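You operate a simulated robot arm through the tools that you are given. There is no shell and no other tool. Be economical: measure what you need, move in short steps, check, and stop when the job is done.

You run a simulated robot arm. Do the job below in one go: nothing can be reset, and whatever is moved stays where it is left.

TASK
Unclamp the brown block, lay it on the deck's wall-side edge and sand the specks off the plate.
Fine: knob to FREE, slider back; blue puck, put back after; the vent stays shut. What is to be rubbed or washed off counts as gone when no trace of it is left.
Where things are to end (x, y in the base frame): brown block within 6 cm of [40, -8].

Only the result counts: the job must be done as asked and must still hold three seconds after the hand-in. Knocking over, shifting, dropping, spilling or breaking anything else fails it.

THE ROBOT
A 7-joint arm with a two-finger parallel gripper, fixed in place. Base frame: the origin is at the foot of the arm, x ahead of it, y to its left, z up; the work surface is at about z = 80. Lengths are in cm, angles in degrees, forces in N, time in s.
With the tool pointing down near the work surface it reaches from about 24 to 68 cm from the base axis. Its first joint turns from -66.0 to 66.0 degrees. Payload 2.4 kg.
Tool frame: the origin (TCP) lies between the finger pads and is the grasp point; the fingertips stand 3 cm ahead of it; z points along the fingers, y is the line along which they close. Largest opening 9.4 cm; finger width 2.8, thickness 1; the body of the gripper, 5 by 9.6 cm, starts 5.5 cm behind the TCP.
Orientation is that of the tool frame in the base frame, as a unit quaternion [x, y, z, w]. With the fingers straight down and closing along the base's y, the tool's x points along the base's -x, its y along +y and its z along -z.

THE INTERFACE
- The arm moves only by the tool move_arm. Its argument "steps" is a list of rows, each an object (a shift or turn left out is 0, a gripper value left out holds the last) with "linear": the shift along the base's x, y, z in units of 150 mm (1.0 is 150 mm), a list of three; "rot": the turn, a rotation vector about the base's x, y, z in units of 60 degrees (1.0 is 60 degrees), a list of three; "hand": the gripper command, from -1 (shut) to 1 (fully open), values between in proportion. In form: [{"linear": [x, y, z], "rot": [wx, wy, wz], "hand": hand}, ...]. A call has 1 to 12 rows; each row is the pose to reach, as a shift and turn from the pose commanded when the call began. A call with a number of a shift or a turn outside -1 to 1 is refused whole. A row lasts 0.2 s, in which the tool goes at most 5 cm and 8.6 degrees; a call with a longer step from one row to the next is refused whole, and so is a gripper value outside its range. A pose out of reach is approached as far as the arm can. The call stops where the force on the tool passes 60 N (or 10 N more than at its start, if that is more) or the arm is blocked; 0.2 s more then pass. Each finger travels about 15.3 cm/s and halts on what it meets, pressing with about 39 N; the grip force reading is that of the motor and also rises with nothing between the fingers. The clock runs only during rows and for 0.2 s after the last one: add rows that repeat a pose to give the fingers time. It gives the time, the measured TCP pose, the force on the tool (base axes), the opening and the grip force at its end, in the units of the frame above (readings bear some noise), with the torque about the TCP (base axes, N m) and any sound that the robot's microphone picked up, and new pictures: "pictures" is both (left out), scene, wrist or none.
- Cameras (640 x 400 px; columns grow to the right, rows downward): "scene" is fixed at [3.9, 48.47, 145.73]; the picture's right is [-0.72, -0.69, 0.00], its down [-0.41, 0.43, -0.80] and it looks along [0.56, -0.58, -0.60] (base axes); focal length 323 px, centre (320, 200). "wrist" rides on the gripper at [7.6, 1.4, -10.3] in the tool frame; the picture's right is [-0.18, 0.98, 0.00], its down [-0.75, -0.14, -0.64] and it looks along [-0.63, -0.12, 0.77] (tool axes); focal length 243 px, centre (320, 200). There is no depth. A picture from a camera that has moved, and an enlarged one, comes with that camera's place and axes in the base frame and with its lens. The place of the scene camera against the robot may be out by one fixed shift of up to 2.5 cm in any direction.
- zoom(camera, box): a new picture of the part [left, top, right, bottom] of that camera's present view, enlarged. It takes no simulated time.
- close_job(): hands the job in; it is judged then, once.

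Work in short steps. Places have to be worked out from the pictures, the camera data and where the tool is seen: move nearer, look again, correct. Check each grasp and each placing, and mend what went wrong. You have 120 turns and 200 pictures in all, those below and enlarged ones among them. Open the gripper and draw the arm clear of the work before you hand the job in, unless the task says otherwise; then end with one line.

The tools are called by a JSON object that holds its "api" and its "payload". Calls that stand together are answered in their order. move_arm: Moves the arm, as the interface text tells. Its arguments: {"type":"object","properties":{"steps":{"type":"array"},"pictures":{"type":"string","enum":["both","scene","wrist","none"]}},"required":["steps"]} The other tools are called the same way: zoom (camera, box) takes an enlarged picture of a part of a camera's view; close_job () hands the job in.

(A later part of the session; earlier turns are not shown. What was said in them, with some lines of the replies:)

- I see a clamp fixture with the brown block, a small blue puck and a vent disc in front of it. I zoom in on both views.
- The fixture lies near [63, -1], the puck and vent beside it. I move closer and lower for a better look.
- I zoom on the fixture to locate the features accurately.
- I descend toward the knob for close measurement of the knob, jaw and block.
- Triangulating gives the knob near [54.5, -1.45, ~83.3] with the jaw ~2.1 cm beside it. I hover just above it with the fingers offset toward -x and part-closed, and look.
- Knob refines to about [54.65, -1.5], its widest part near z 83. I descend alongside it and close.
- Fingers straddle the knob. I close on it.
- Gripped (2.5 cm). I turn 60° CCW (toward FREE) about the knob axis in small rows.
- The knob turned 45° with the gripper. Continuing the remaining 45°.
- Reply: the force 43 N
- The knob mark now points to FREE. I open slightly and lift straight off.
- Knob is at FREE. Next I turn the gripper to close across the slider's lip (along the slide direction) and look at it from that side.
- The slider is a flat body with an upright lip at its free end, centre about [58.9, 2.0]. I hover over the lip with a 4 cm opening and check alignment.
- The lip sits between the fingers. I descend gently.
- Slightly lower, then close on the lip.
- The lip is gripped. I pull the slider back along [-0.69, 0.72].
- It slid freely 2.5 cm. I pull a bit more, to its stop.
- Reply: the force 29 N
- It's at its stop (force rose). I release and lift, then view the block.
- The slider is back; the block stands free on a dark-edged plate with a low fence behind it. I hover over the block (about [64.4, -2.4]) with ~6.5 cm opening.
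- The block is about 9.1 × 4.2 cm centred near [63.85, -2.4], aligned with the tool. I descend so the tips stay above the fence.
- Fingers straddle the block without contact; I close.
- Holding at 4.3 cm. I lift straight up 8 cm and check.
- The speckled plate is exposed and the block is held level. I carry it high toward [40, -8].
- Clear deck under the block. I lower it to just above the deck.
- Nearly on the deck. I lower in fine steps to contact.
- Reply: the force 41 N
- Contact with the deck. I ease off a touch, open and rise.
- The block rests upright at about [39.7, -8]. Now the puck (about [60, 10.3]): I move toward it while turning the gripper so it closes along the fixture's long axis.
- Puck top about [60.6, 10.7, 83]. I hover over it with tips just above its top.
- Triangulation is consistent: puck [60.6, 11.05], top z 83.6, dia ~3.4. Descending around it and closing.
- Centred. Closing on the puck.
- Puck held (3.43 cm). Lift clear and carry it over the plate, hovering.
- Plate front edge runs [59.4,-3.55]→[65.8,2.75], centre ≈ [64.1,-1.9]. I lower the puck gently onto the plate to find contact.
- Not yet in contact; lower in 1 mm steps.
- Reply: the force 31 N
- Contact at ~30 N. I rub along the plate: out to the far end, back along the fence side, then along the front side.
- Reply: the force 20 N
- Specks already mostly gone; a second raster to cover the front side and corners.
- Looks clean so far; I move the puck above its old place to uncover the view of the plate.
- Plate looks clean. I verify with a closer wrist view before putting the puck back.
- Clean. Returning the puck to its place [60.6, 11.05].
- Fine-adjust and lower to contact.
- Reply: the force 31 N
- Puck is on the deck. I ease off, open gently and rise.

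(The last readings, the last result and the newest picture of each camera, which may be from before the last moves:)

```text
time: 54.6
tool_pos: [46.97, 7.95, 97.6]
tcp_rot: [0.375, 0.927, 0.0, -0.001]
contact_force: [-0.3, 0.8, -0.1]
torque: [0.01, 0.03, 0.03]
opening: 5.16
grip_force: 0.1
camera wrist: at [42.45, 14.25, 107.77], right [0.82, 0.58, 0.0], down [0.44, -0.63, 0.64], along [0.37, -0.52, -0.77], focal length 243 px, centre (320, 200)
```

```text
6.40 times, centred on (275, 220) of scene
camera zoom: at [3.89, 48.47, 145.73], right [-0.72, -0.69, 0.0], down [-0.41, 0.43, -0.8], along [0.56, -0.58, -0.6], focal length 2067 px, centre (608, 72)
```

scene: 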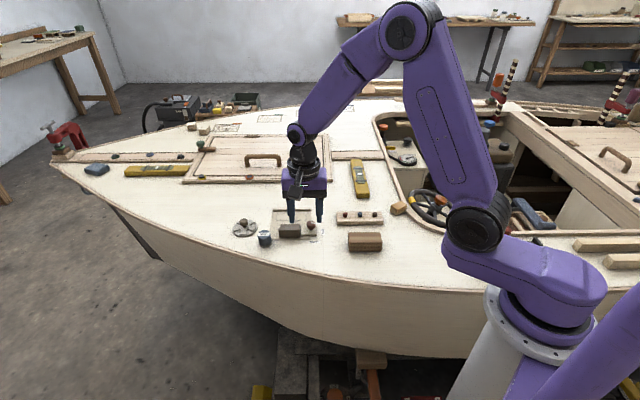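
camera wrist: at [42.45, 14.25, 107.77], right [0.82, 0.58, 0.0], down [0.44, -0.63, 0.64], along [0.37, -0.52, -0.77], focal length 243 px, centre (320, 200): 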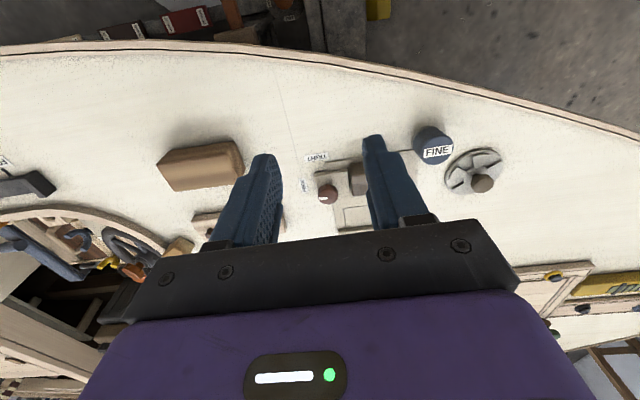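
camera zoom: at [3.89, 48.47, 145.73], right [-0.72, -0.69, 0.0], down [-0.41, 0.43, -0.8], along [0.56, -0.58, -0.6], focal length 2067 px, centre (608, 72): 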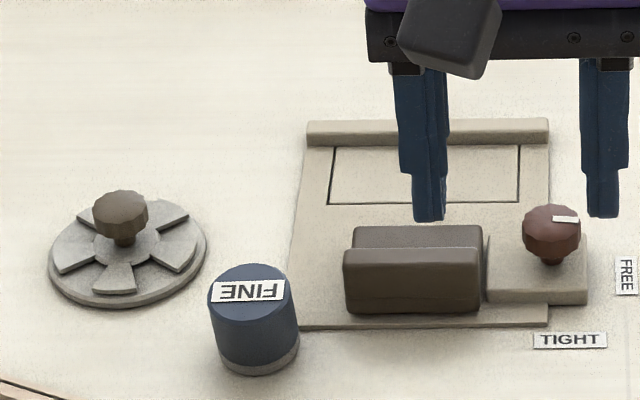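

Everything is in place: puck back, vent untouched, plate clean, block at the target. I open the gripper fully and draw up clear.

{"api": "move_arm", "payload": {"steps": [{"linear": [-0.1, 0, 0.3], "hand": 1}, {"linear": [-0.2, 0, 0.6], "hand": 1}, {"linear": [-0.3, 0, 0.9], "hand": 1}, {"linear": [-0.3, 0, 0.9], "hand": 1}], "pictures": "scene"}}

{"api": "zoom", "payload": {"camera": "scene", "box": [265, 195, 325, 235]}}

```text
time: 55.6
tool_pos: [42.44, 8.11, 111.02]
tcp_rot: [0.375, 0.927, -0.001, 0.0]
contact_force: [0.6, 0.1, -0.5]
torque: [-0.05, -0.04, 0.04]
opening: 9.37
grip_force: 0.2
```

scene: 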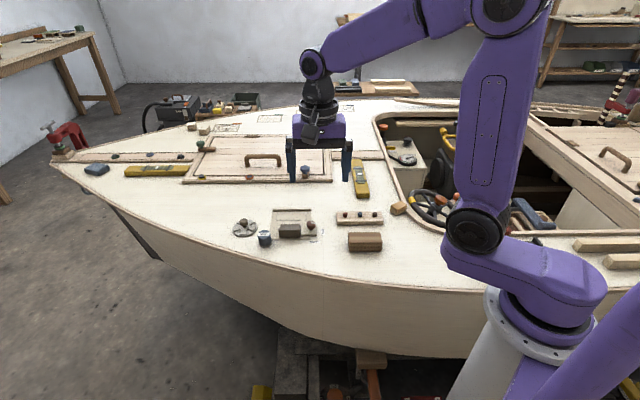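

```text
10.00 times, centred on (295, 215) of scene
camera zoom: at [3.89, 48.47, 145.73], right [-0.72, -0.69, 0.0], down [-0.41, 0.43, -0.8], along [0.56, -0.58, -0.6], focal length 3229 px, centre (570, 50)
```

zoom: 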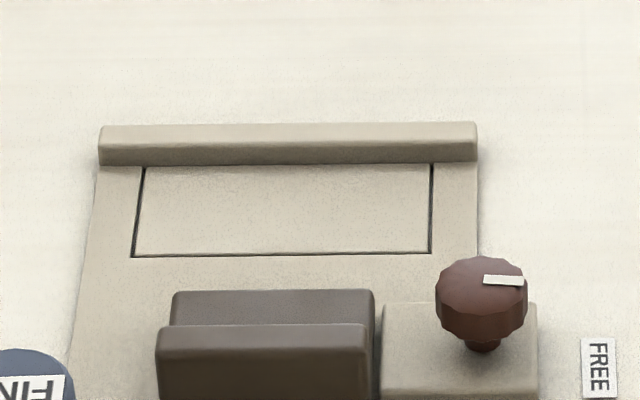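

The plate is clean and the arm is clear; handing in.

{"api": "close_job", "payload": {}}

```text
The job is handed in.
```

The brown block is unclamped and lies at about [39.7, -8]; the knob is at FREE, the slider is fully back, no specks are visible on the plate, the blue puck is back in its place, and the vent was not touched.
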